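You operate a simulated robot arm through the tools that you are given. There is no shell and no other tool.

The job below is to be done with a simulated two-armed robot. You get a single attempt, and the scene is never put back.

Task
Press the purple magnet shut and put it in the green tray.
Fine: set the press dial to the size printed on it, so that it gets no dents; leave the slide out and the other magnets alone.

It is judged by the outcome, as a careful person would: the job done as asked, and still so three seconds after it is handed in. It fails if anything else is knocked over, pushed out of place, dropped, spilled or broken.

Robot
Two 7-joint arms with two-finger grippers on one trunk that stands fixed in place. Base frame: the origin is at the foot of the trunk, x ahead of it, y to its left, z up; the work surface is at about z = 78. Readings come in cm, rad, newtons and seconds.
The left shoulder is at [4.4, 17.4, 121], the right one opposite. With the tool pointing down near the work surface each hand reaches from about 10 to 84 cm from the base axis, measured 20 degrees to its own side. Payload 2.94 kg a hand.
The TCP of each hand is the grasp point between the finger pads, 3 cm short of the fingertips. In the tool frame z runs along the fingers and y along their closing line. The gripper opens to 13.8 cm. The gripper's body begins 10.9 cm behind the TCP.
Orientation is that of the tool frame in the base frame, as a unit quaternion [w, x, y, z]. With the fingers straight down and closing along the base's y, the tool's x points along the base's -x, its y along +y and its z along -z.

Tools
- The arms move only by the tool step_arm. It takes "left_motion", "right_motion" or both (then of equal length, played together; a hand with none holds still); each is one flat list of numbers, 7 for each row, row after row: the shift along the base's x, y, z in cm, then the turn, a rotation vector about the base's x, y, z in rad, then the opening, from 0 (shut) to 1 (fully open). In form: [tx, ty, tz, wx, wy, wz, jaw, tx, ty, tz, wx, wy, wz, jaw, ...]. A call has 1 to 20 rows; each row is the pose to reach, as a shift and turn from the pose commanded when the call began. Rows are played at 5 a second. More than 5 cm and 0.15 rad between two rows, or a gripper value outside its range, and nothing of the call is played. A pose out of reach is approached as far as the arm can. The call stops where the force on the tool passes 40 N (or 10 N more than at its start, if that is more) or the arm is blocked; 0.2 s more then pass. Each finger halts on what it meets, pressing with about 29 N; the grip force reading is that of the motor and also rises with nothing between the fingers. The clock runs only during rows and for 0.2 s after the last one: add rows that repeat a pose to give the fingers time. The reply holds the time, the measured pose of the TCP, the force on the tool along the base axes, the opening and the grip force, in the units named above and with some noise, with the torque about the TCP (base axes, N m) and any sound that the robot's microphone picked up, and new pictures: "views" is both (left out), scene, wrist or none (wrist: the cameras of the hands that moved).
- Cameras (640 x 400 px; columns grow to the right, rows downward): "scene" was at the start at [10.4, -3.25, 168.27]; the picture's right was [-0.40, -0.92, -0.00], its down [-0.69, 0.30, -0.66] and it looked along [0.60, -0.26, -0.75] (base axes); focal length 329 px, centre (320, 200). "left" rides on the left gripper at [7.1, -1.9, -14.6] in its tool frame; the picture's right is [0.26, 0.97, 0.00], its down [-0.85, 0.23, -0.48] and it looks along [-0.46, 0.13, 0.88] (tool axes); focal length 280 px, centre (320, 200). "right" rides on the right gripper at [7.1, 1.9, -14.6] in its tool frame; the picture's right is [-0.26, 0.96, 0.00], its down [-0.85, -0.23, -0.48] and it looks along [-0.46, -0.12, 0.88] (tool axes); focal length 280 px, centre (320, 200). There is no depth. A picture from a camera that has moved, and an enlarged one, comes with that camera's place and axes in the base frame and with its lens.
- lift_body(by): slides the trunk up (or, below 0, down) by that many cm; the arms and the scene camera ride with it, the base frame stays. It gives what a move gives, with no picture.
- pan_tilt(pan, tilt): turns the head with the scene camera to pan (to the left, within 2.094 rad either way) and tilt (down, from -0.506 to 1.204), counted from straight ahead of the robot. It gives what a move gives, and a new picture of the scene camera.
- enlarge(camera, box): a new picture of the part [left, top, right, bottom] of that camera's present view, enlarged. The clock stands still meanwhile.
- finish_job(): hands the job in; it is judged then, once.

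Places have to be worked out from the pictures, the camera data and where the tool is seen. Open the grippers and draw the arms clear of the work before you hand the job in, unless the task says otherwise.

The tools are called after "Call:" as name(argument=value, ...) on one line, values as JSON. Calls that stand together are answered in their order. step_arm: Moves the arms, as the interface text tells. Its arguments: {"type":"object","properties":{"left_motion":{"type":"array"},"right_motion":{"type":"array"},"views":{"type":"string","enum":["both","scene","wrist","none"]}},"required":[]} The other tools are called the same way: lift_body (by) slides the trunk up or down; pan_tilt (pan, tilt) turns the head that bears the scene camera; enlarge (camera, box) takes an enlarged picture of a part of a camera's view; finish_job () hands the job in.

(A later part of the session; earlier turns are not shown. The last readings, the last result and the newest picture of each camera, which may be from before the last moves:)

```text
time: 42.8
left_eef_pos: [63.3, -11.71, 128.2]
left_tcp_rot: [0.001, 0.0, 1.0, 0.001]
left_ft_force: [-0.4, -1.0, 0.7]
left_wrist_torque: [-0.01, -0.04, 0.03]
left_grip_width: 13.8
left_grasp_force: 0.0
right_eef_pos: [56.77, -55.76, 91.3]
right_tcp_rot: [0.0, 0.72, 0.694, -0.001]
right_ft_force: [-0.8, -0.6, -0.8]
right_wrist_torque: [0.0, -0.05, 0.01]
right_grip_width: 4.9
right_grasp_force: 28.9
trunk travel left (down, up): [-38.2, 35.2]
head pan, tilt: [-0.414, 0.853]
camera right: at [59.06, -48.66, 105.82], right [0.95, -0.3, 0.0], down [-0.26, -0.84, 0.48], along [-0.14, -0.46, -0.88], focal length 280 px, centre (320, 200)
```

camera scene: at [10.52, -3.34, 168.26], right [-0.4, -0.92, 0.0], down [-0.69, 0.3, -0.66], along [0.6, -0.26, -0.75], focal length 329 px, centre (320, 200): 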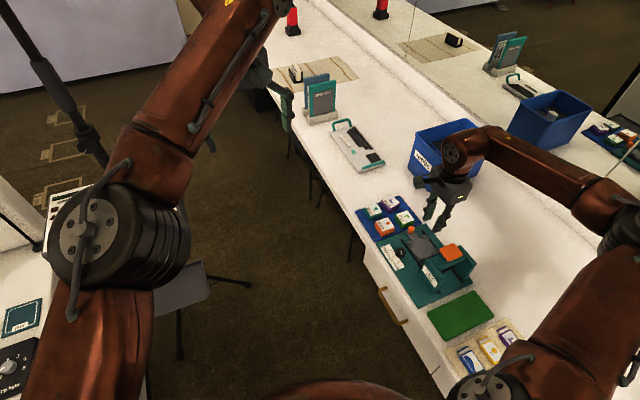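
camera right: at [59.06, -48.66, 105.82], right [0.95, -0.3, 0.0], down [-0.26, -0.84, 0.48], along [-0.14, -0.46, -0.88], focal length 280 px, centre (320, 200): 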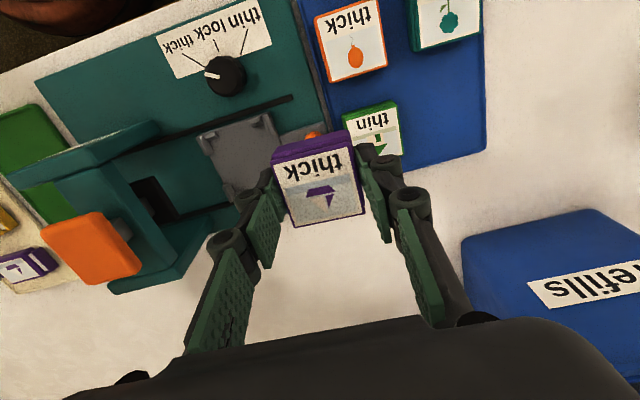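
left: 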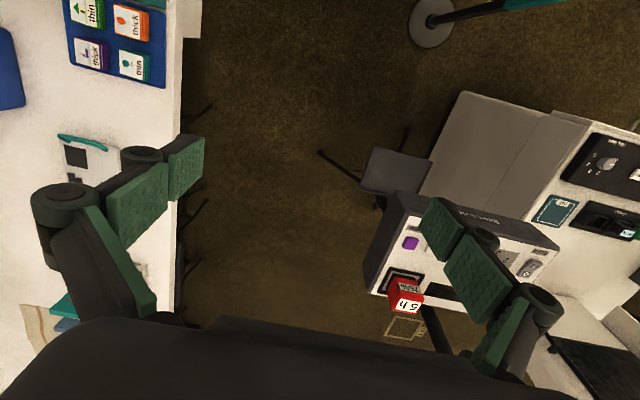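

Held well. I zoom on the magnet in hand to measure its offset relative to the TCP.

Call:
enlarge(camera="right", box=[240, 110, 400, 240])

Call:
enlarge(camera="scene", box=[370, 180, 450, 250])

```text
3.08 times, centred on (320, 175) of right
camera zoom: at [59.06, -48.66, 105.82], right [0.95, -0.3, 0.0], down [-0.26, -0.84, 0.48], along [-0.14, -0.46, -0.88], focal length 863 px, centre (320, 277)
```

zoom: 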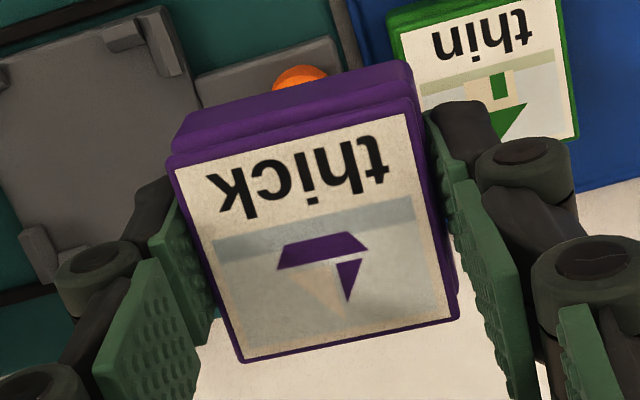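

```text
5.71 times, centred on (410, 215) of scene
camera zoom: at [10.43, -3.32, 168.27], right [-0.4, -0.92, 0.0], down [-0.69, 0.3, -0.66], along [0.6, -0.26, -0.75], focal length 1880 px, centre (-194, 114)
```

zoom: 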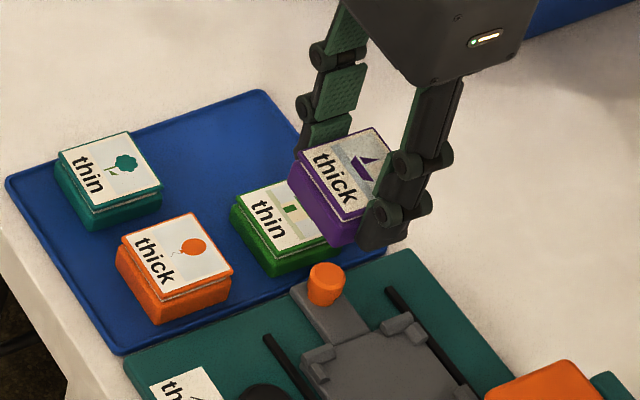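

Magnet is centred in the jaws (lid offset ≈ -0.17 cm in y). I move above the slide, targeting TCP ≈ [49.72,-55.58], and come down to about 3 cm above it.

Call:
step_arm(right_motion=[-0.5, 0, 0, 0, 0, 0, 0, -1.5, 0, 0, 0, 0, 0, 0, -2.8, 0.05, 0, 0, 0, 0, 0, -4.2, 0.1, 0, 0, 0, 0, 0, -5.6, 0.15, 0, 0, 0, 0, 0, -6.6, 0.17, 0, 0, 0, 0, 0, -7.09, 0.17, 0, 0, 0, 0, 0, -7.09, 0.17, -1, 0, 0, 0, 0, -7.09, 0.17, -2, 0, 0, 0, 0, -7.09, 0.17, -3, 0, 0, 0, 0, -7.09, 0.17, -4, 0, 0, 0, 0, -7.09, 0.17, -4, 0, 0, 0, 0], views="wrist")

Call:
enlarge(camera="right", box=[220, 90, 420, 240])

Call:
enlarge(camera="scene", box=[390, 200, 470, 270])

```text
time: 45.4
left_eef_pos: [63.24, -11.67, 128.19]
left_tcp_rot: [0.0, 0.0, 1.0, 0.0]
left_ft_force: [0.3, -0.8, -0.6]
left_wrist_torque: [-0.04, -0.01, 0.01]
left_grip_width: 13.8
left_grasp_force: 0.1
right_eef_pos: [49.57, -55.69, 87.39]
right_tcp_rot: [0.0, 0.72, 0.694, -0.001]
right_ft_force: [0.2, -0.2, -0.5]
right_wrist_torque: [-0.04, 0.02, -0.05]
right_grip_width: 4.91
right_grasp_force: 28.4
trunk travel left (down, up): [-38.2, 35.2]
head pan, tilt: [-0.414, 0.853]
camera right: at [51.86, -48.5, 101.88], right [0.95, -0.3, 0.0], down [-0.26, -0.84, 0.48], along [-0.14, -0.46, -0.88], focal length 280 px, centre (320, 200)
```

right: 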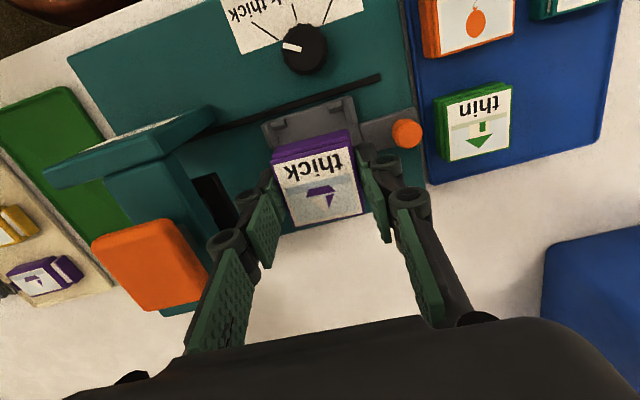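

```text
2.67 times, centred on (320, 165) of right
camera zoom: at [51.86, -48.5, 101.88], right [0.95, -0.3, 0.0], down [-0.26, -0.84, 0.48], along [-0.14, -0.46, -0.88], focal length 748 px, centre (320, 293)
```

zoom: 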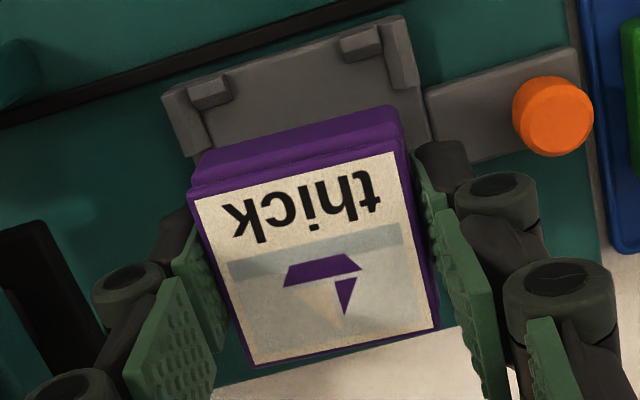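

```text
5.71 times, centred on (430, 235) of scene
camera zoom: at [10.41, -3.29, 168.28], right [-0.4, -0.92, 0.0], down [-0.69, 0.3, -0.66], along [0.6, -0.26, -0.75], focal length 1880 px, centre (-309, 0)
```

zoom: 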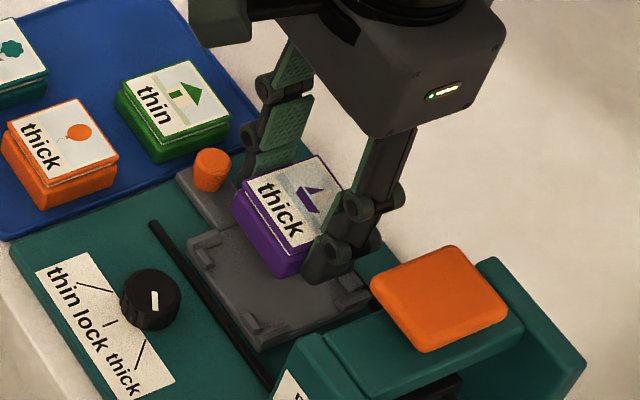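

The slide is rotated ≈ +0.033 rad relative to the hand and offset by about 0.1 cm; I correct this and lower until the magnet is just above the corner nubs, then look again.

Call:
step_arm(right_motion=[-0.05, 0.03, -0.5, 0, 0, 0.015, 0, -0.1, 0.07, -1.2, 0, 0, 0.033, 0, -0.1, 0.07, -2, 0, 0, 0.033, 0, -0.1, 0.07, -2.7, 0, 0, 0.033, 0, -0.1, 0.07, -2.7, 0, 0, 0.033, 0], views="wrist")

Call:
enlarge(camera="right", box=[240, 90, 400, 230])

Call:
enlarge(camera="scene", box=[400, 220, 460, 270])

```text
time: 46.6
left_eef_pos: [63.42, -11.73, 128.22]
left_tcp_rot: [0.0, 0.0, 1.0, -0.001]
left_ft_force: [0.2, -0.8, 0.0]
left_wrist_torque: [0.01, -0.02, 0.01]
left_grip_width: 13.81
left_grasp_force: 0.0
right_eef_pos: [49.41, -55.57, 84.83]
right_tcp_rot: [0.001, 0.709, 0.705, -0.001]
right_ft_force: [0.0, 0.7, -1.5]
right_wrist_torque: [-0.01, -0.01, -0.03]
right_grip_width: 4.91
right_grasp_force: 29.0
trunk travel left (down, up): [-38.2, 35.2]
head pan, tilt: [-0.414, 0.853]
camera right: at [51.54, -48.32, 99.3], right [0.96, -0.27, 0.0], down [-0.23, -0.85, 0.48], along [-0.13, -0.46, -0.88], focal length 280 px, centre (320, 200)
```

right: 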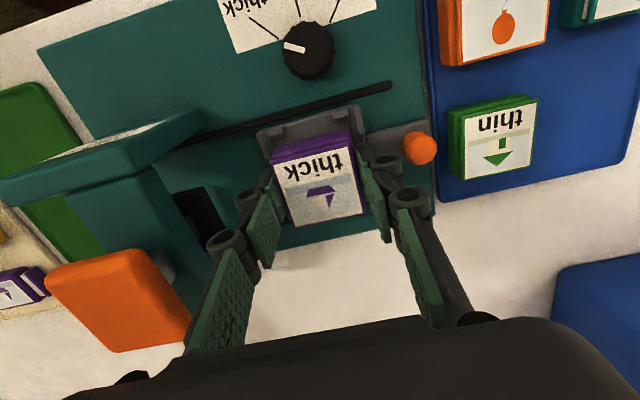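

```text
2.86 times, centred on (320, 160) of right
camera zoom: at [51.54, -48.32, 99.3], right [0.96, -0.27, 0.0], down [-0.23, -0.85, 0.48], along [-0.13, -0.46, -0.88], focal length 801 px, centre (320, 314)
```

zoom: 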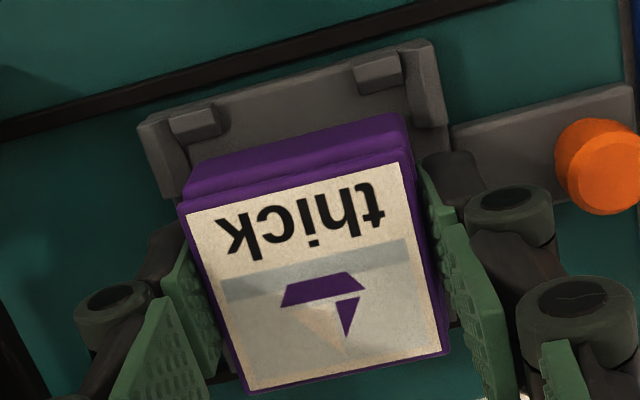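

```text
8.00 times, centred on (430, 245) of scene
camera zoom: at [10.42, -3.3, 168.27], right [-0.4, -0.92, 0.0], down [-0.69, 0.3, -0.66], along [0.6, -0.26, -0.75], focal length 2632 px, centre (-560, -160)
```

zoom: 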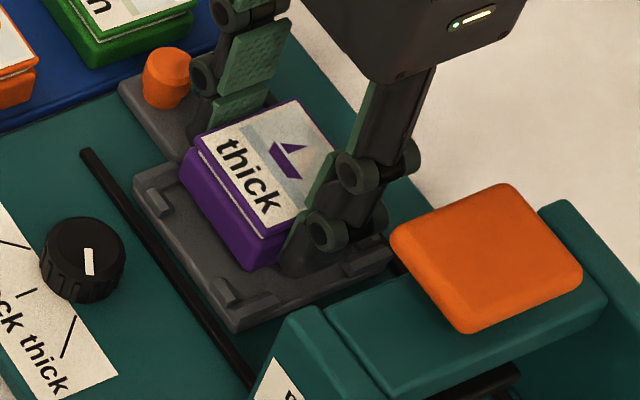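

Orientation now matches; magnet needs about +0.08 in x and +0.13 in y to be centred in the pocket. I apply that and lower gently toward the slide.

Call:
step_arm(right_motion=[0.04, 0.07, 0, 0, 0, 0, 0, 0.08, 0.13, 0, 0, 0, 0, 0, 0.08, 0.13, -0.3, 0, 0, 0, 0, 0.08, 0.13, -0.6, 0, 0, 0, 0, 0.08, 0.13, -0.8, 0, 0, 0, 0, 0.08, 0.13, -1, 0, 0, 0, 0, 0.08, 0.13, -1, 0, 0, 0, 0], views="wrist")

Call:
enlarge(camera="right", box=[240, 90, 400, 230])

Call:
enlarge(camera="scene", box=[400, 220, 460, 270])

```text
time: 48.2
left_eef_pos: [63.25, -11.71, 128.16]
left_tcp_rot: [0.001, 0.0, 1.0, 0.0]
left_ft_force: [-0.6, 0.6, -1.1]
left_wrist_torque: [-0.01, 0.02, -0.05]
left_grip_width: 13.8
left_grasp_force: 0.0
right_eef_pos: [49.67, -55.47, 83.79]
right_tcp_rot: [0.0, 0.709, 0.705, -0.001]
right_ft_force: [-1.1, -0.1, 0.0]
right_wrist_torque: [0.0, 0.0, -0.04]
right_grip_width: 4.88
right_grasp_force: 28.7
trunk travel left (down, up): [-38.2, 35.2]
head pan, tilt: [-0.414, 0.853]
camera right: at [51.76, -48.24, 98.17], right [0.96, -0.27, 0.0], down [-0.23, -0.85, 0.48], along [-0.13, -0.46, -0.88], focal length 280 px, centre (320, 200)
```

right: 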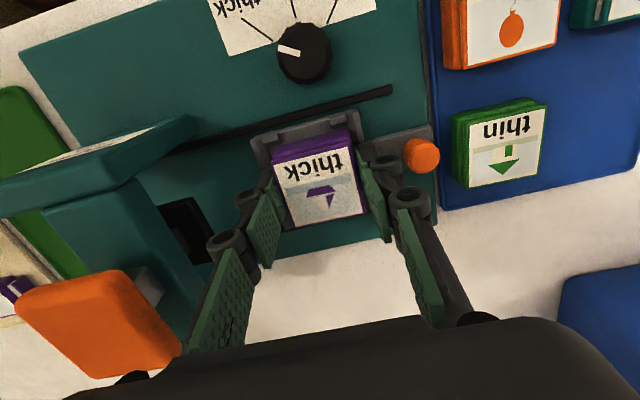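

```text
2.86 times, centred on (320, 160) of right
camera zoom: at [51.76, -48.24, 98.17], right [0.96, -0.27, 0.0], down [-0.23, -0.85, 0.48], along [-0.13, -0.46, -0.88], focal length 801 px, centre (320, 314)
```

zoom: 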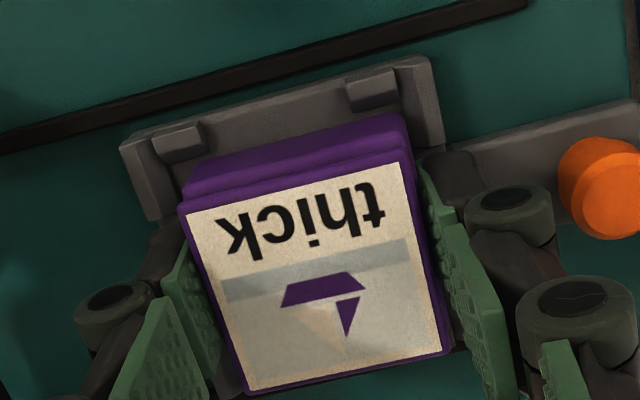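

```text
8.00 times, centred on (430, 245) of scene
camera zoom: at [10.42, -3.31, 168.27], right [-0.4, -0.92, 0.0], down [-0.69, 0.3, -0.66], along [0.6, -0.26, -0.75], focal length 2632 px, centre (-560, -160)
```

zoom: 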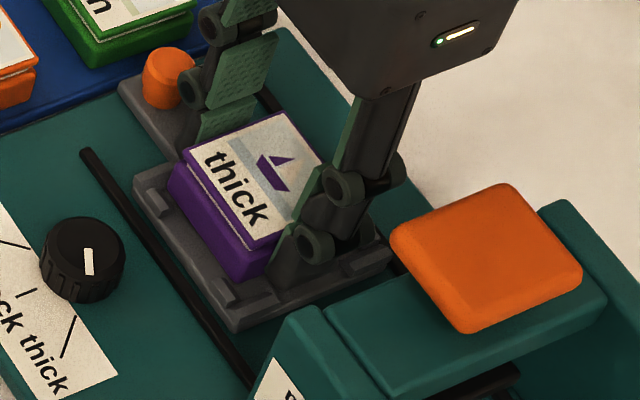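

Still no contact; y is centred and x should go back ≈0.1. I correct and lower a little further.

Call:
step_arm(right_motion=[-0.1, 0, 0, 0, 0, 0, 0, -0.1, 0, -0.15, 0, 0, 0, 0, -0.1, 0, -0.3, 0, 0, 0, 0, -0.1, 0, -0.4, 0, 0, 0, 0, -0.1, 0, -0.4, 0, 0, 0, 0], views="wrist")

Call:
enlarge(camera="right", box=[240, 90, 400, 230])

Call:
enlarge(camera="scene", box=[400, 220, 460, 270])

```text
time: 49.4
left_eef_pos: [63.28, -11.56, 128.33]
left_tcp_rot: [0.0, 0.001, 1.0, 0.0]
left_ft_force: [0.3, -0.5, -0.3]
left_wrist_torque: [0.01, 0.02, -0.06]
left_grip_width: 13.8
left_grasp_force: 0.2
right_eef_pos: [49.51, -55.33, 83.36]
right_tcp_rot: [0.001, 0.71, 0.705, 0.0]
right_ft_force: [0.7, -3.5, 14.9]
right_wrist_torque: [0.15, 0.25, 0.07]
right_grip_width: 4.91
right_grasp_force: 29.5
trunk travel left (down, up): [-38.2, 35.2]
head pan, tilt: [-0.414, 0.853]
camera right: at [51.52, -48.16, 97.89], right [0.96, -0.27, 0.0], down [-0.24, -0.85, 0.48], along [-0.13, -0.46, -0.88], focal length 280 px, centre (320, 200)
```

right: 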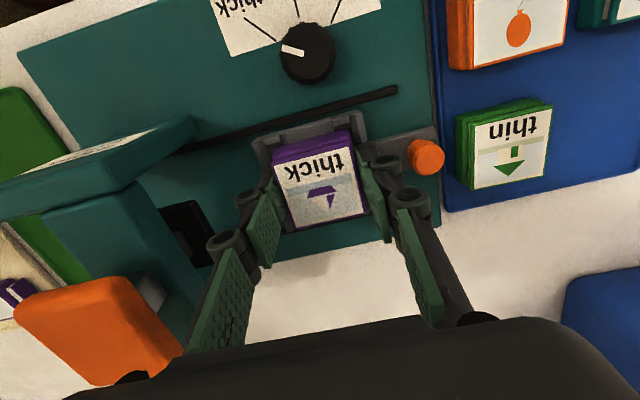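

```text
2.86 times, centred on (320, 160) of right
camera zoom: at [51.52, -48.16, 97.89], right [0.96, -0.27, 0.0], down [-0.24, -0.85, 0.48], along [-0.13, -0.46, -0.88], focal length 801 px, centre (320, 314)
```

zoom: 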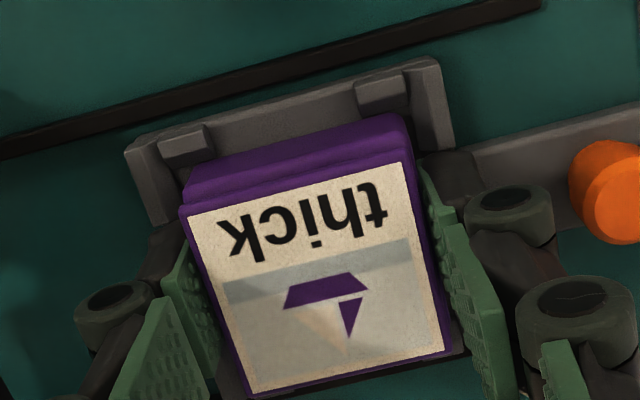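

```text
8.00 times, centred on (430, 245) of scene
camera zoom: at [10.32, -3.23, 168.29], right [-0.4, -0.92, 0.0], down [-0.69, 0.3, -0.66], along [0.6, -0.26, -0.75], focal length 2632 px, centre (-560, -160)
```

zoom: 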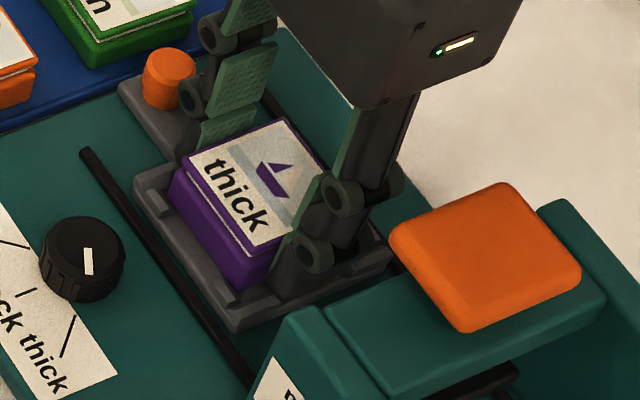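

Contact at 15 N with the magnet bottom at about the slide floor – it's seated. I ease up slightly, open just enough, and rise straight up.

Call:
step_arm(right_motion=[0, 0, 0.1, 0, 0, 0, 0, 0, 0, 0.1, 0, 0, 0, 0.4, 0, 0, 0.1, 0, 0, 0, 0.4, 0, 0, 0.1, 0, 0, 0, 0.4, 0, 0, 0.8, 0, 0, 0, 0.4, 0, 0, 1.6, 0, 0, 0, 0.4, 0, 0, 3.5, 0, 0, 0, 0.42, 0, 0, 6, 0, 0, 0, 0.42, 0, 0, 9, 0, 0, 0, 0.42, 0, 0, 9, 0, 0, 0, 0.42], views="both")

Call:
enlarge(camera="right", box=[240, 90, 400, 230])

Call:
enlarge(camera="scene", box=[400, 220, 460, 270])

```text
time: 51.6
left_eef_pos: [63.36, -11.72, 128.17]
left_tcp_rot: [0.0, 0.0, 1.0, 0.001]
left_ft_force: [-0.5, -0.3, 0.1]
left_wrist_torque: [-0.01, 0.03, 0.02]
left_grip_width: 13.78
left_grasp_force: 0.1
right_eef_pos: [49.54, -55.18, 92.23]
right_tcp_rot: [0.0, 0.708, 0.706, -0.001]
right_ft_force: [1.3, 0.0, -0.4]
right_wrist_torque: [0.0, 0.0, 0.03]
right_grip_width: 5.81
right_grasp_force: 0.0
trunk travel left (down, up): [-38.2, 35.2]
head pan, tilt: [-0.414, 0.853]
camera scene: at [10.45, -3.35, 168.27], right [-0.4, -0.92, 0.0], down [-0.69, 0.3, -0.66], along [0.6, -0.26, -0.75], focal length 329 px, centre (320, 200)
camera right: at [51.51, -48.08, 106.68], right [0.96, -0.27, 0.0], down [-0.23, -0.85, 0.48], along [-0.13, -0.46, -0.88], focal length 280 px, centre (320, 200)
```

scene: 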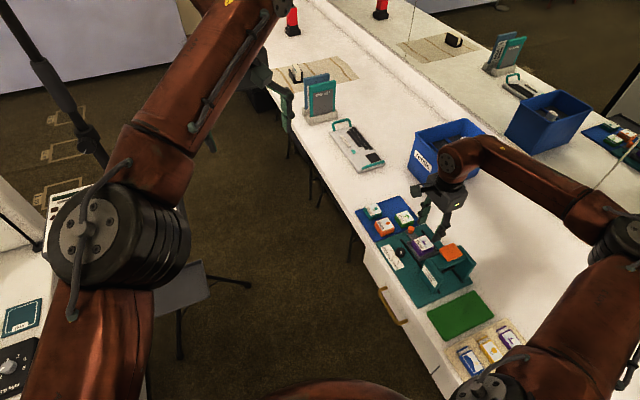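
right: 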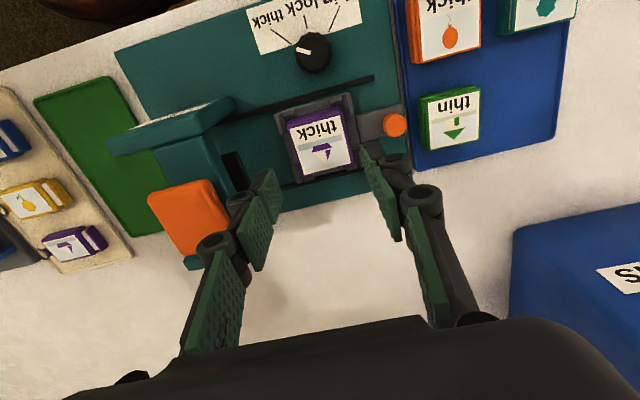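

```text
2.86 times, centred on (320, 160) of right
camera zoom: at [51.51, -48.08, 106.68], right [0.96, -0.27, 0.0], down [-0.23, -0.85, 0.48], along [-0.13, -0.46, -0.88], focal length 801 px, centre (320, 314)
```

zoom: 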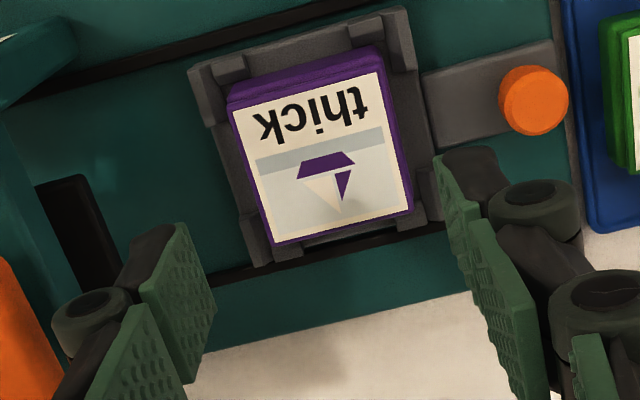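

```text
8.00 times, centred on (430, 245) of scene
camera zoom: at [10.45, -3.35, 168.27], right [-0.4, -0.92, 0.0], down [-0.69, 0.3, -0.66], along [0.6, -0.26, -0.75], focal length 2632 px, centre (-560, -160)
```

zoom: 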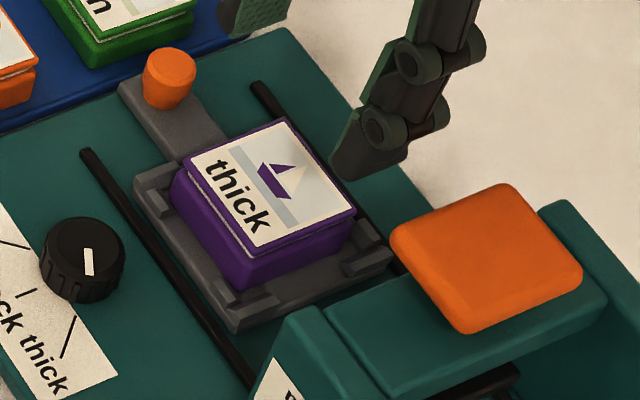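

The magnet is seated in the slide pocket. Next is the orange slide knob (≈[56.4,-55.65], top z ≈ 82.3). I go above it, rotating the hand to yaw ≈ -0.6 so fingers straddle it, narrow opening.

Call:
step_arm(right_motion=[1, 0, 0.5, 0, 0, 0.12, 0.42, 2.5, 0, 0.5, 0, 0, 0.26, 0.35, 4, -0.2, 0.5, 0, 0, 0.4, 0.25, 5.5, -0.3, 0.5, 0, 0, 0.54, 0.2, 6.85, -0.45, 0, 0, 0, 0.68, 0.2, 6.85, -0.45, 0, 0, 0, 0.82, 0.2, 6.85, -0.45, 0, 0, 0, 0.96, 0.2, 6.85, -0.45, 0, 0, 0, 0.97, 0.2], views="wrist")

Call:
enlarge(camera="right", box=[240, 90, 400, 230])

Call:
enlarge(camera="scene", box=[380, 200, 460, 270])

```text
time: 53.4
left_eef_pos: [63.31, -11.75, 128.18]
left_tcp_rot: [0.0, 0.0, 1.0, 0.0]
left_ft_force: [-0.3, -0.2, -0.1]
left_wrist_torque: [-0.02, 0.0, 0.03]
left_grip_width: 13.8
left_grasp_force: 0.0
right_eef_pos: [56.53, -55.84, 92.3]
right_tcp_rot: [0.0, 0.296, 0.955, -0.001]
right_ft_force: [0.2, -0.3, -1.0]
right_wrist_torque: [0.0, 0.02, 0.0]
right_grip_width: 2.78
right_grasp_force: 0.1
trunk travel left (down, up): [-38.2, 35.2]
head pan, tilt: [-0.414, 0.853]
camera right: at [51.72, -50.18, 106.77], right [0.76, 0.65, 0.0], down [0.57, -0.67, 0.48], along [0.31, -0.36, -0.88], focal length 280 px, centre (320, 200)
```

right: 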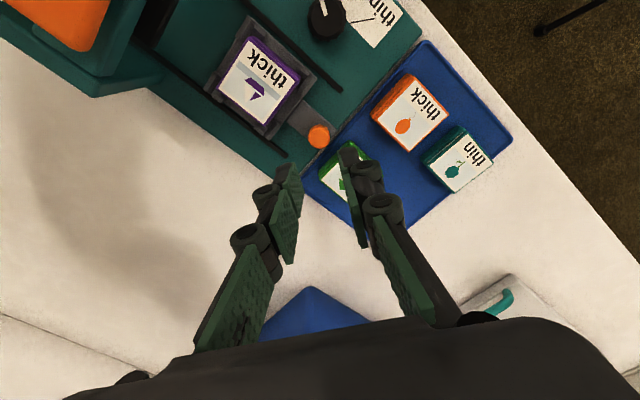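

```text
2.86 times, centred on (320, 160) of right
camera zoom: at [51.72, -50.18, 106.77], right [0.76, 0.65, 0.0], down [0.57, -0.67, 0.48], along [0.31, -0.36, -0.88], focal length 801 px, centre (320, 314)
```

zoom: 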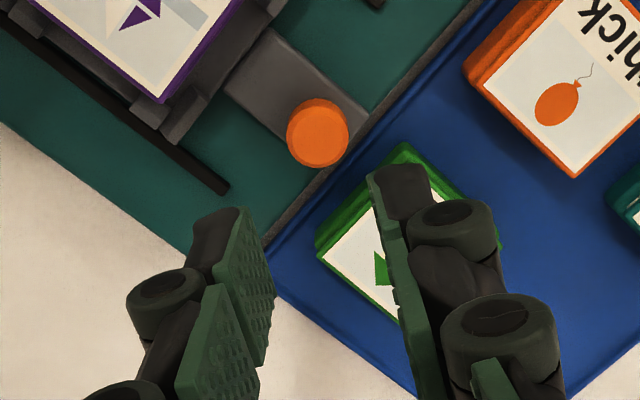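

```text
5.71 times, centred on (420, 235) of scene
camera zoom: at [10.42, -3.32, 168.27], right [-0.4, -0.92, 0.0], down [-0.69, 0.3, -0.66], along [0.6, -0.26, -0.75], focal length 1880 px, centre (-251, 0)
```

zoom: 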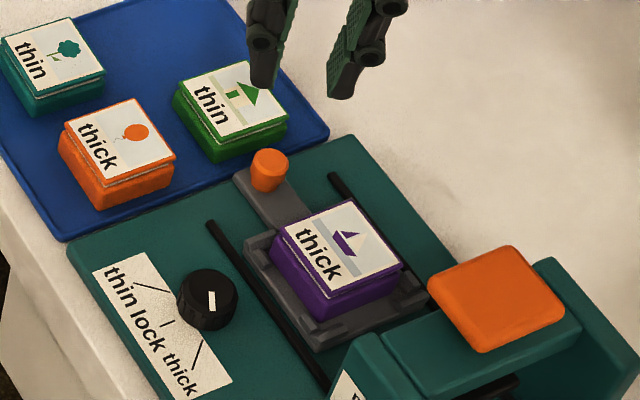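

Reachable at yaw -0.6. Knob lies about (-0.3,+0.35) from the TCP; I correct and descend to just above it for a check.

Call:
step_arm(right_motion=[-0.15, 0.2, -1.5, 0, 0, 0, 0.2, -0.28, 0.35, -3.5, 0, 0, 0, 0.2, -0.28, 0.35, -5.5, 0, 0, 0, 0.2, -0.28, 0.35, -6, 0, 0, 0, 0.2, -0.28, 0.35, -6, 0, 0, 0, 0.2], views="wrist")

Call:
enlarge(camera="right", box=[240, 90, 400, 230])

Call:
enlarge(camera="scene", box=[380, 200, 460, 270])

```text
time: 54.6
left_eef_pos: [63.32, -11.73, 128.17]
left_tcp_rot: [0.0, 0.0, 1.0, 0.0]
left_ft_force: [-0.5, 0.0, -1.0]
left_wrist_torque: [0.02, -0.03, 0.01]
left_grip_width: 13.81
left_grasp_force: 0.1
right_eef_pos: [56.21, -55.44, 86.12]
right_tcp_rot: [0.001, 0.298, 0.955, -0.001]
right_ft_force: [1.0, 0.7, -0.6]
right_wrist_torque: [-0.01, 0.01, -0.02]
right_grip_width: 2.74
right_grasp_force: 0.0
trunk travel left (down, up): [-38.2, 35.2]
head pan, tilt: [-0.414, 0.853]
camera right: at [51.52, -49.69, 100.61], right [0.76, 0.64, 0.0], down [0.57, -0.67, 0.48], along [0.31, -0.37, -0.88], focal length 280 px, centre (320, 200)
```

right: 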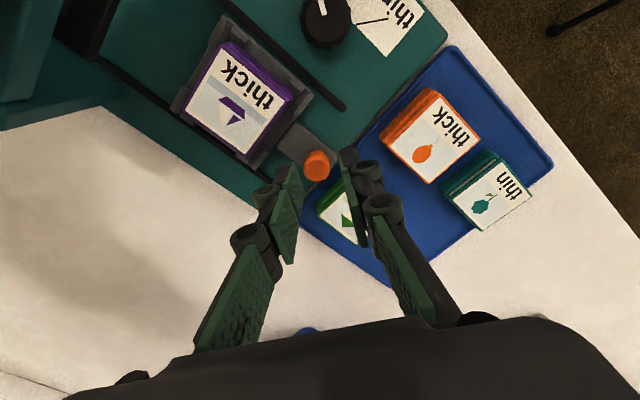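

```text
2.86 times, centred on (320, 160) of right
camera zoom: at [51.52, -49.69, 100.61], right [0.76, 0.64, 0.0], down [0.57, -0.67, 0.48], along [0.31, -0.37, -0.88], focal length 801 px, centre (320, 314)
```

zoom: 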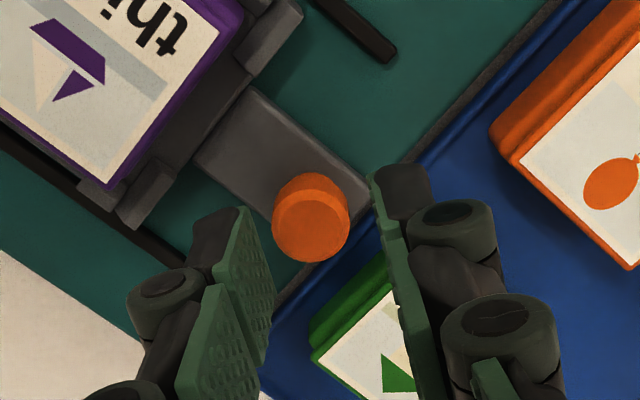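

```text
5.71 times, centred on (420, 235) of scene
camera zoom: at [10.43, -3.31, 168.27], right [-0.4, -0.92, 0.0], down [-0.69, 0.3, -0.66], along [0.6, -0.26, -0.75], focal length 1880 px, centre (-251, 0)
```

zoom: 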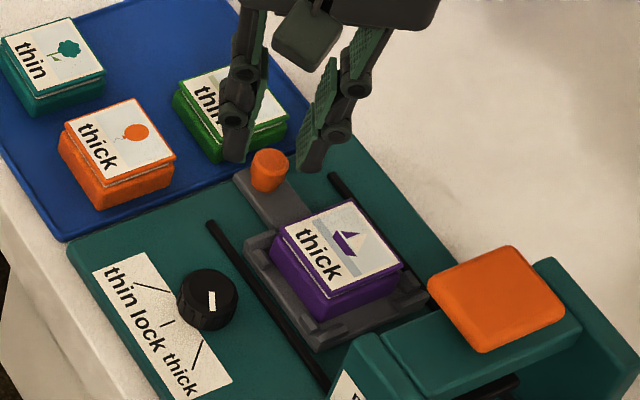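

The knob is between the fingers and the green magnet is ~1 cm clear. I shift -0.18 in y, lower 2 cm and close on the knob.

Call:
step_arm(right_motion=[0, -0.18, -0.7, 0, 0, 0, 0.2, 0, -0.18, -1.5, 0, 0, 0, 0.2, 0, -0.18, -2.1, 0, 0, 0, 0.2, 0, -0.18, -2.1, 0, 0, 0, 0.2, 0, -0.18, -2.1, 0, 0, 0, 0, 0, -0.18, -2.1, 0, 0, 0, 0, 0, -0.18, -2.1, 0, 0, 0, 0], views="wrist")

Call:
enlarge(camera="right", box=[240, 90, 400, 230])

Call:
enlarge(camera="scene", box=[380, 200, 460, 270])

```text
time: 56.2
left_eef_pos: [63.2, -11.87, 128.14]
left_tcp_rot: [0.0, 0.0, 1.0, 0.0]
left_ft_force: [-0.3, 0.6, 0.1]
left_wrist_torque: [0.01, -0.01, 0.01]
left_grip_width: 13.77
left_grasp_force: 0.1
right_eef_pos: [56.21, -55.7, 84.12]
right_tcp_rot: [0.0, 0.298, 0.954, -0.001]
right_ft_force: [-2.0, -5.0, -0.8]
right_wrist_torque: [-0.2, -0.04, 0.0]
right_grip_width: 1.91
right_grasp_force: 44.4
trunk travel left (down, up): [-38.2, 35.2]
head pan, tilt: [-0.414, 0.853]
camera right: at [51.49, -50.01, 98.63], right [0.77, 0.64, 0.0], down [0.57, -0.67, 0.48], along [0.31, -0.37, -0.88], focal length 280 px, centre (320, 200)
```

right: 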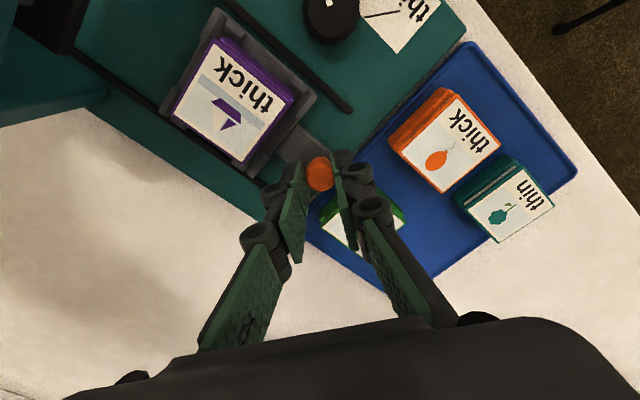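

```text
2.86 times, centred on (320, 160) of right
camera zoom: at [51.49, -50.01, 98.63], right [0.77, 0.64, 0.0], down [0.57, -0.67, 0.48], along [0.31, -0.37, -0.88], focal length 801 px, centre (320, 314)
```

zoom: 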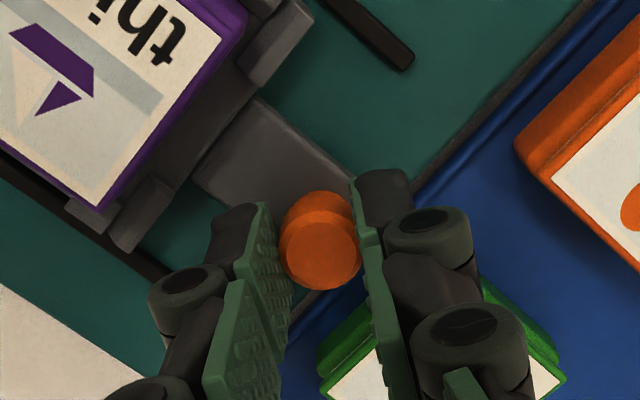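

```text
5.71 times, centred on (420, 235) of scene
camera zoom: at [10.43, -3.4, 168.27], right [-0.4, -0.92, 0.0], down [-0.69, 0.3, -0.66], along [0.6, -0.26, -0.75], focal length 1880 px, centre (-251, 0)
```

zoom: 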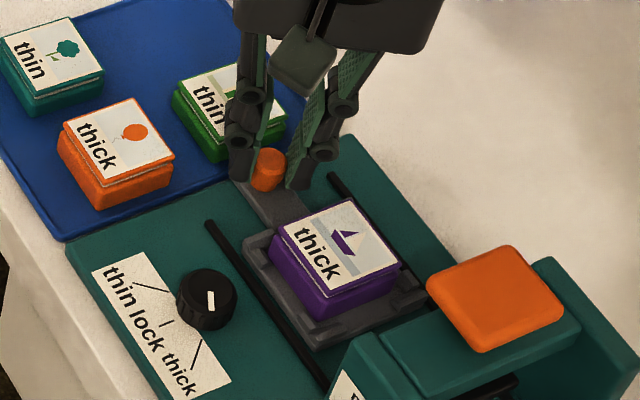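

Knob gripped (1.9 cm). I push the slide in along -x, 5 cm first in gentle steps.

Call:
step_arm(right_motion=[-0.4, 0, 0, 0, 0, 0, 0, -1, 0, 0, 0, 0, 0, 0, -1.7, 0, 0, 0, 0, 0, 0, -2.4, 0, 0, 0, 0, 0, 0, -3.1, 0, 0, 0, 0, 0, 0, -3.8, 0, 0, 0, 0, 0, 0, -4.5, 0, 0, 0, 0, 0, 0, -5, 0, 0, 0, 0, 0, 0, -5, 0, 0, 0, 0, 0, 0], views="wrist")

Call:
enlarge(camera="scene", box=[380, 200, 480, 290])

```text
time: 58.2
left_eef_pos: [63.35, -11.84, 128.1]
left_tcp_rot: [-0.001, 0.0, 1.0, 0.001]
left_ft_force: [0.6, -0.1, 0.4]
left_wrist_torque: [-0.01, -0.01, 0.01]
left_grip_width: 13.8
left_grasp_force: 0.1
right_eef_pos: [51.22, -55.82, 84.19]
right_tcp_rot: [0.0, 0.299, 0.954, 0.001]
right_ft_force: [-0.4, -6.5, 0.2]
right_wrist_torque: [-0.21, -0.07, 0.04]
right_grip_width: 1.88
right_grasp_force: 44.0
trunk travel left (down, up): [-38.2, 35.2]
head pan, tilt: [-0.414, 0.853]
camera right: at [46.45, -50.03, 98.63], right [0.76, 0.64, 0.0], down [0.57, -0.67, 0.48], along [0.31, -0.36, -0.88], focal length 280 px, centre (320, 200)
```

right: 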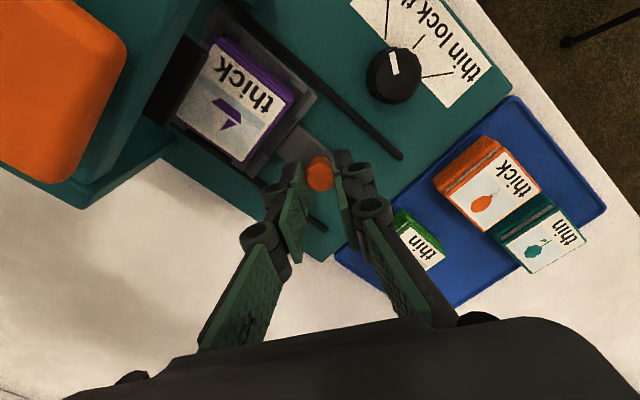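

```text
4.44 times, centred on (430, 245) of scene
camera zoom: at [10.44, -3.42, 168.27], right [-0.4, -0.92, 0.0], down [-0.69, 0.3, -0.66], along [0.6, -0.26, -0.75], focal length 1462 px, centre (-169, 0)
```

zoom: 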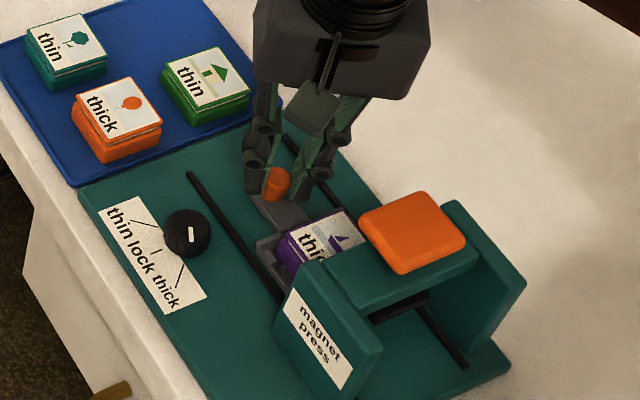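

The slide glides in with little force. I continue inward until it meets its stop.

Call:
step_arm(right_motion=[-0.4, 0, 0, 0, 0, 0, 0, -0.9, 0, 0, 0, 0, 0, 0, -1.4, 0, 0, 0, 0, 0, 0, -1.9, 0, 0, 0, 0, 0, 0, -2.4, 0, 0, 0, 0, 0, 0, -2.9, 0, 0, 0, 0, 0, 0, -3.3, 0, 0, 0, 0, 0, 0, -3.3, 0, 0, 0, 0, 0, 0], views="wrist")

Call:
enlarge(camera="scene", box=[390, 210, 490, 300])

```text
time: 60.0
left_eef_pos: [63.29, -11.71, 128.16]
left_tcp_rot: [0.0, -0.001, 1.0, 0.0]
left_ft_force: [-0.8, 0.8, -0.2]
left_wrist_torque: [0.01, -0.03, -0.02]
left_grip_width: 13.8
left_grasp_force: 0.1
right_eef_pos: [47.78, -55.66, 84.2]
right_tcp_rot: [0.0, 0.297, 0.955, -0.001]
right_ft_force: [-1.5, 0.6, 1.4]
right_wrist_torque: [-0.03, -0.05, 0.07]
right_grip_width: 1.86
right_grasp_force: 44.3
trunk travel left (down, up): [-38.2, 35.2]
head pan, tilt: [-0.414, 0.853]
camera right: at [43.09, -50.03, 98.63], right [0.76, 0.65, 0.0], down [0.57, -0.67, 0.48], along [0.31, -0.36, -0.88], focal length 280 px, centre (320, 200)
```

right: 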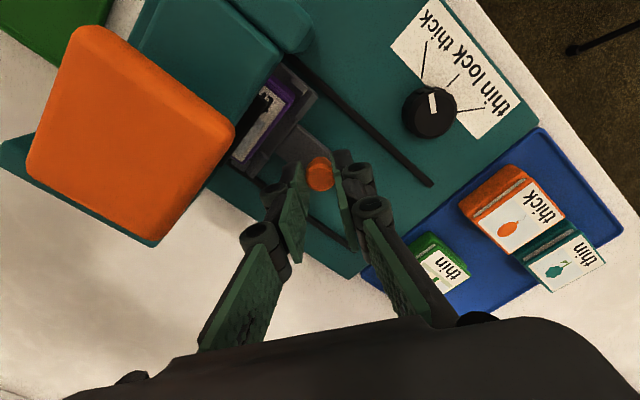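

```text
4.44 times, centred on (440, 255) of scene
camera zoom: at [10.4, -3.3, 168.28], right [-0.4, -0.92, 0.0], down [-0.69, 0.3, -0.66], along [0.6, -0.26, -0.75], focal length 1462 px, centre (-213, -44)
```

zoom: 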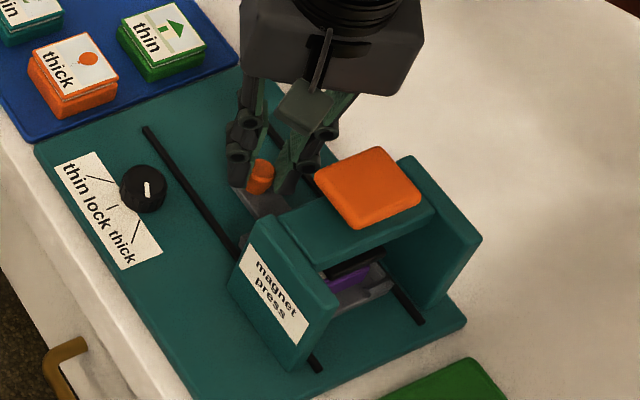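

Nearly under the platen. I keep pushing in 0.25 cm steps until it stops.

Call:
step_arm(right_motion=[-0.25, 0, 0, 0, 0, 0, 0, -0.5, 0, 0, 0, 0, 0, 0, -0.75, 0, 0, 0, 0, 0, 0, -1.0, 0, 0, 0, 0, 0, 0, -1.25, 0, 0, 0, 0, 0, 0, -1.25, 0, 0, 0, 0, 0, 0], views="wrist")

Call:
enlarge(camera="scene", box=[390, 210, 490, 300])

```text
time: 61.4
left_eef_pos: [63.54, -11.8, 127.99]
left_tcp_rot: [-0.001, -0.001, 1.0, 0.0]
left_ft_force: [-0.1, 0.8, -0.6]
left_wrist_torque: [0.0, 0.05, -0.02]
left_grip_width: 13.79
left_grasp_force: 0.1
right_eef_pos: [46.97, -55.76, 84.15]
right_tcp_rot: [0.002, 0.298, 0.955, 0.0]
right_ft_force: [23.8, -4.5, -1.0]
right_wrist_torque: [-0.41, -1.08, 0.03]
right_grip_width: 1.87
right_grasp_force: 44.0
trunk travel left (down, up): [-38.2, 35.2]
head pan, tilt: [-0.414, 0.853]
camera right: at [42.29, -50.03, 98.6], right [0.76, 0.65, 0.0], down [0.56, -0.67, 0.48], along [0.31, -0.36, -0.88], focal length 280 px, centre (320, 200)
```

right: 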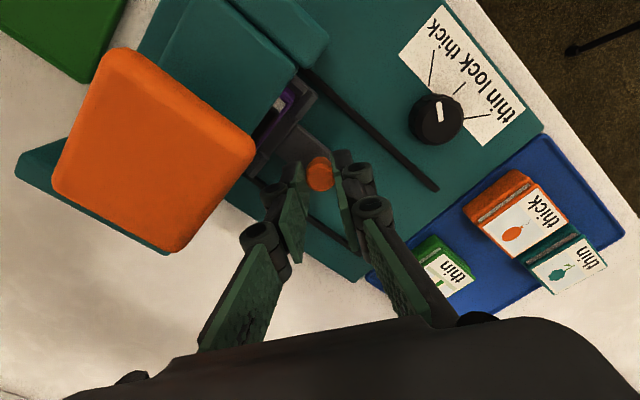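

```text
4.44 times, centred on (440, 255) of scene
camera zoom: at [10.75, -3.42, 168.25], right [-0.4, -0.92, 0.0], down [-0.69, 0.3, -0.65], along [0.6, -0.26, -0.76], focal length 1462 px, centre (-213, -44)
```

zoom: 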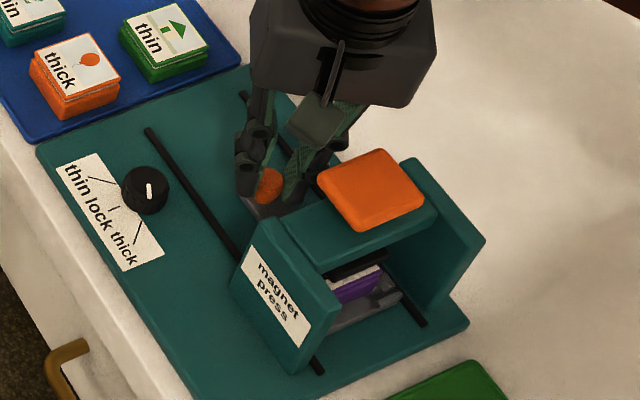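

The slide hit its end stop (24 N) with the magnet under the platen. I relax, open, and rise clear.

Call:
step_arm(right_motion=[0.42, 0, 0, 0, 0, 0, 0, 0.42, 0, 0, 0, 0, 0, 0.2, 0.42, 0, 0, 0, 0, 0, 0.2, 0.42, 0, 0, 0, 0, 0, 0.2, 0.5, 0, 2, 0, 0, 0, 0.2, 0.5, 0, 5, 0, 0, 0, 0.1, 0.5, 0, 9, 0, 0, 0, 0, 0.5, 0, 13, 0, 0, 0, 0, 0.5, 0, 13, 0, 0, 0, 0], views="both")

Call:
enlarge(camera="scene", box=[390, 210, 490, 300])

Call:
enlarge(camera="right", box=[140, 60, 400, 240])

```text
time: 63.4
left_eef_pos: [63.33, -11.75, 128.24]
left_tcp_rot: [0.0, 0.001, 1.0, 0.001]
left_ft_force: [0.0, 0.0, 0.1]
left_wrist_torque: [0.05, 0.0, 0.02]
left_grip_width: 13.77
left_grasp_force: 0.1
right_eef_pos: [46.99, -55.91, 97.3]
right_tcp_rot: [-0.001, 0.298, 0.955, -0.001]
right_ft_force: [0.6, 0.3, -0.6]
right_wrist_torque: [0.0, 0.02, -0.01]
right_grip_width: 0.0
right_grasp_force: 28.2
trunk travel left (down, up): [-38.2, 35.2]
head pan, tilt: [-0.414, 0.853]
camera scene: at [10.46, -3.39, 168.27], right [-0.4, -0.92, 0.0], down [-0.69, 0.3, -0.66], along [0.6, -0.26, -0.75], focal length 329 px, centre (320, 200)
camera right: at [42.35, -50.17, 111.83], right [0.76, 0.64, 0.0], down [0.57, -0.67, 0.48], along [0.31, -0.36, -0.88], focal length 280 px, centre (320, 200)
```

scene: 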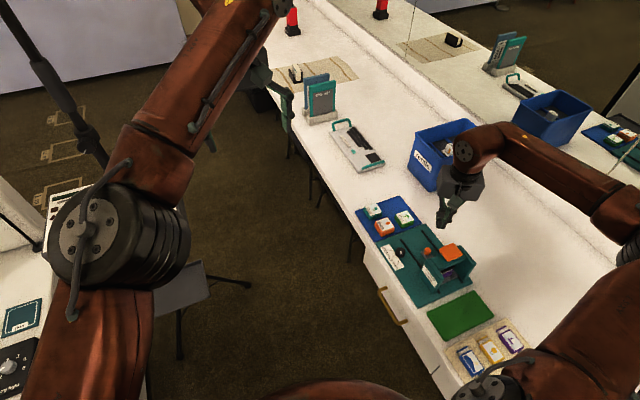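
right: 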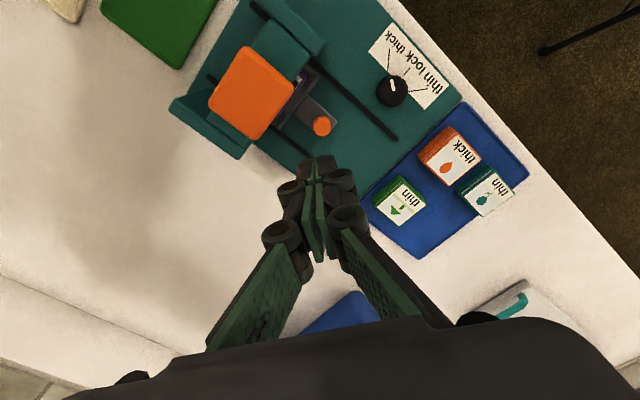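

```text
4.44 times, centred on (440, 255) of scene
camera zoom: at [10.46, -3.39, 168.27], right [-0.4, -0.92, 0.0], down [-0.69, 0.3, -0.66], along [0.6, -0.26, -0.75], focal length 1462 px, centre (-213, -44)
```

zoom: 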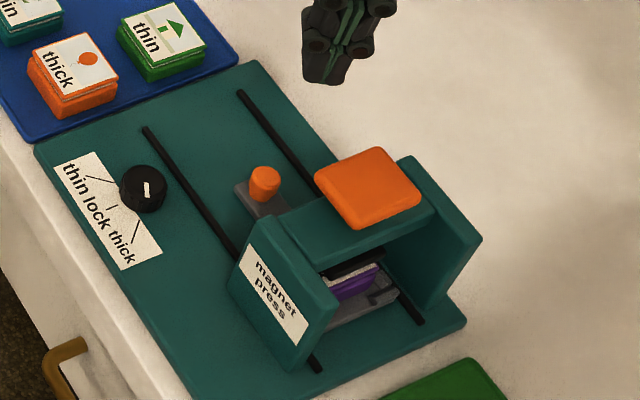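

```text
2.22 times, centred on (270, 150) of right
camera zoom: at [42.35, -50.17, 111.83], right [0.76, 0.64, 0.0], down [0.57, -0.67, 0.48], along [0.31, -0.36, -0.88], focal length 623 px, centre (431, 311)
```

zoom: 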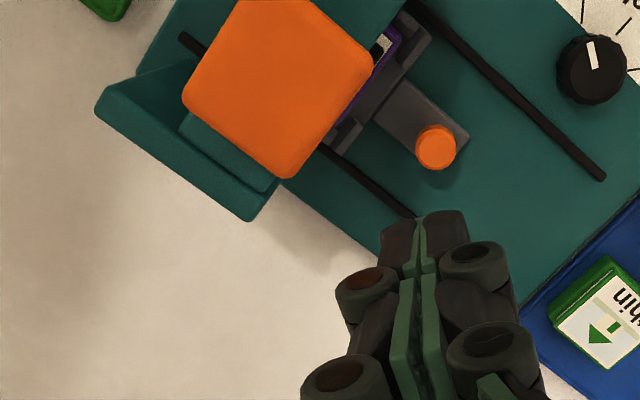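

The slide stays in and the magnet is under the platen. I position the closed fingers over the orange press plate (≈[40.55,-55.55], top z ≈ 91) and lower to just above it.

Call:
step_arm(right_motion=[-2, 0.1, 0.5, 0, 0, 0, 0, -4.5, 0.2, 0.5, 0, 0, 0, 0, -6.45, 0.35, 0, 0, 0, 0, 0, -6.45, 0.35, -1, 0, 0, 0, 0, -6.45, 0.35, -2, 0, 0, 0, 0, -6.45, 0.35, -2.6, 0, 0, 0, 0, -6.45, 0.35, -2.6, 0, 0, 0, 0], views="wrist")

Call:
enlarge(camera="scene", box=[390, 200, 490, 290])

```text
time: 65.0
left_eef_pos: [63.31, -11.86, 128.22]
left_tcp_rot: [0.0, 0.001, 1.0, 0.001]
left_ft_force: [-0.3, -0.5, -0.2]
left_wrist_torque: [0.01, 0.02, 0.03]
left_grip_width: 13.79
left_grasp_force: 0.1
right_eef_pos: [40.54, -55.47, 94.58]
right_tcp_rot: [0.001, 0.299, 0.954, -0.001]
right_ft_force: [-0.9, 1.1, -0.2]
right_wrist_torque: [0.02, 0.0, -0.02]
right_grip_width: 0.0
right_grasp_force: 28.9
trunk travel left (down, up): [-38.2, 35.2]
head pan, tilt: [-0.414, 0.853]
camera right: at [35.87, -49.73, 109.07], right [0.76, 0.64, 0.0], down [0.57, -0.67, 0.48], along [0.31, -0.37, -0.88], focal length 280 px, centre (320, 200)
```

right: 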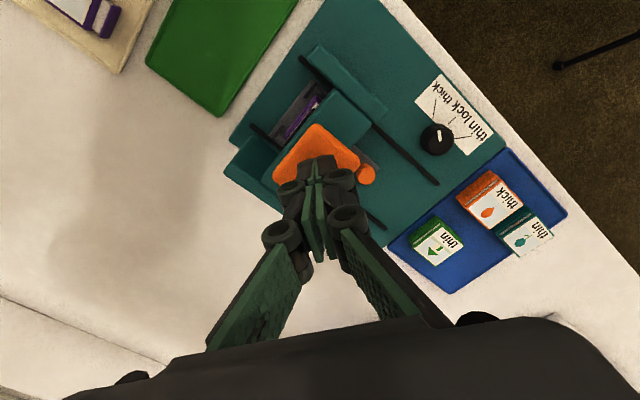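

```text
4.44 times, centred on (440, 245) of scene
camera zoom: at [10.41, -3.34, 168.27], right [-0.4, -0.92, 0.0], down [-0.69, 0.3, -0.66], along [0.6, -0.26, -0.75], focal length 1462 px, centre (-213, 0)
```

zoom: 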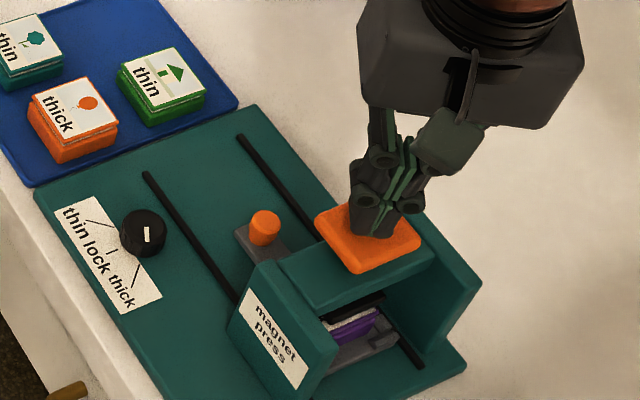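

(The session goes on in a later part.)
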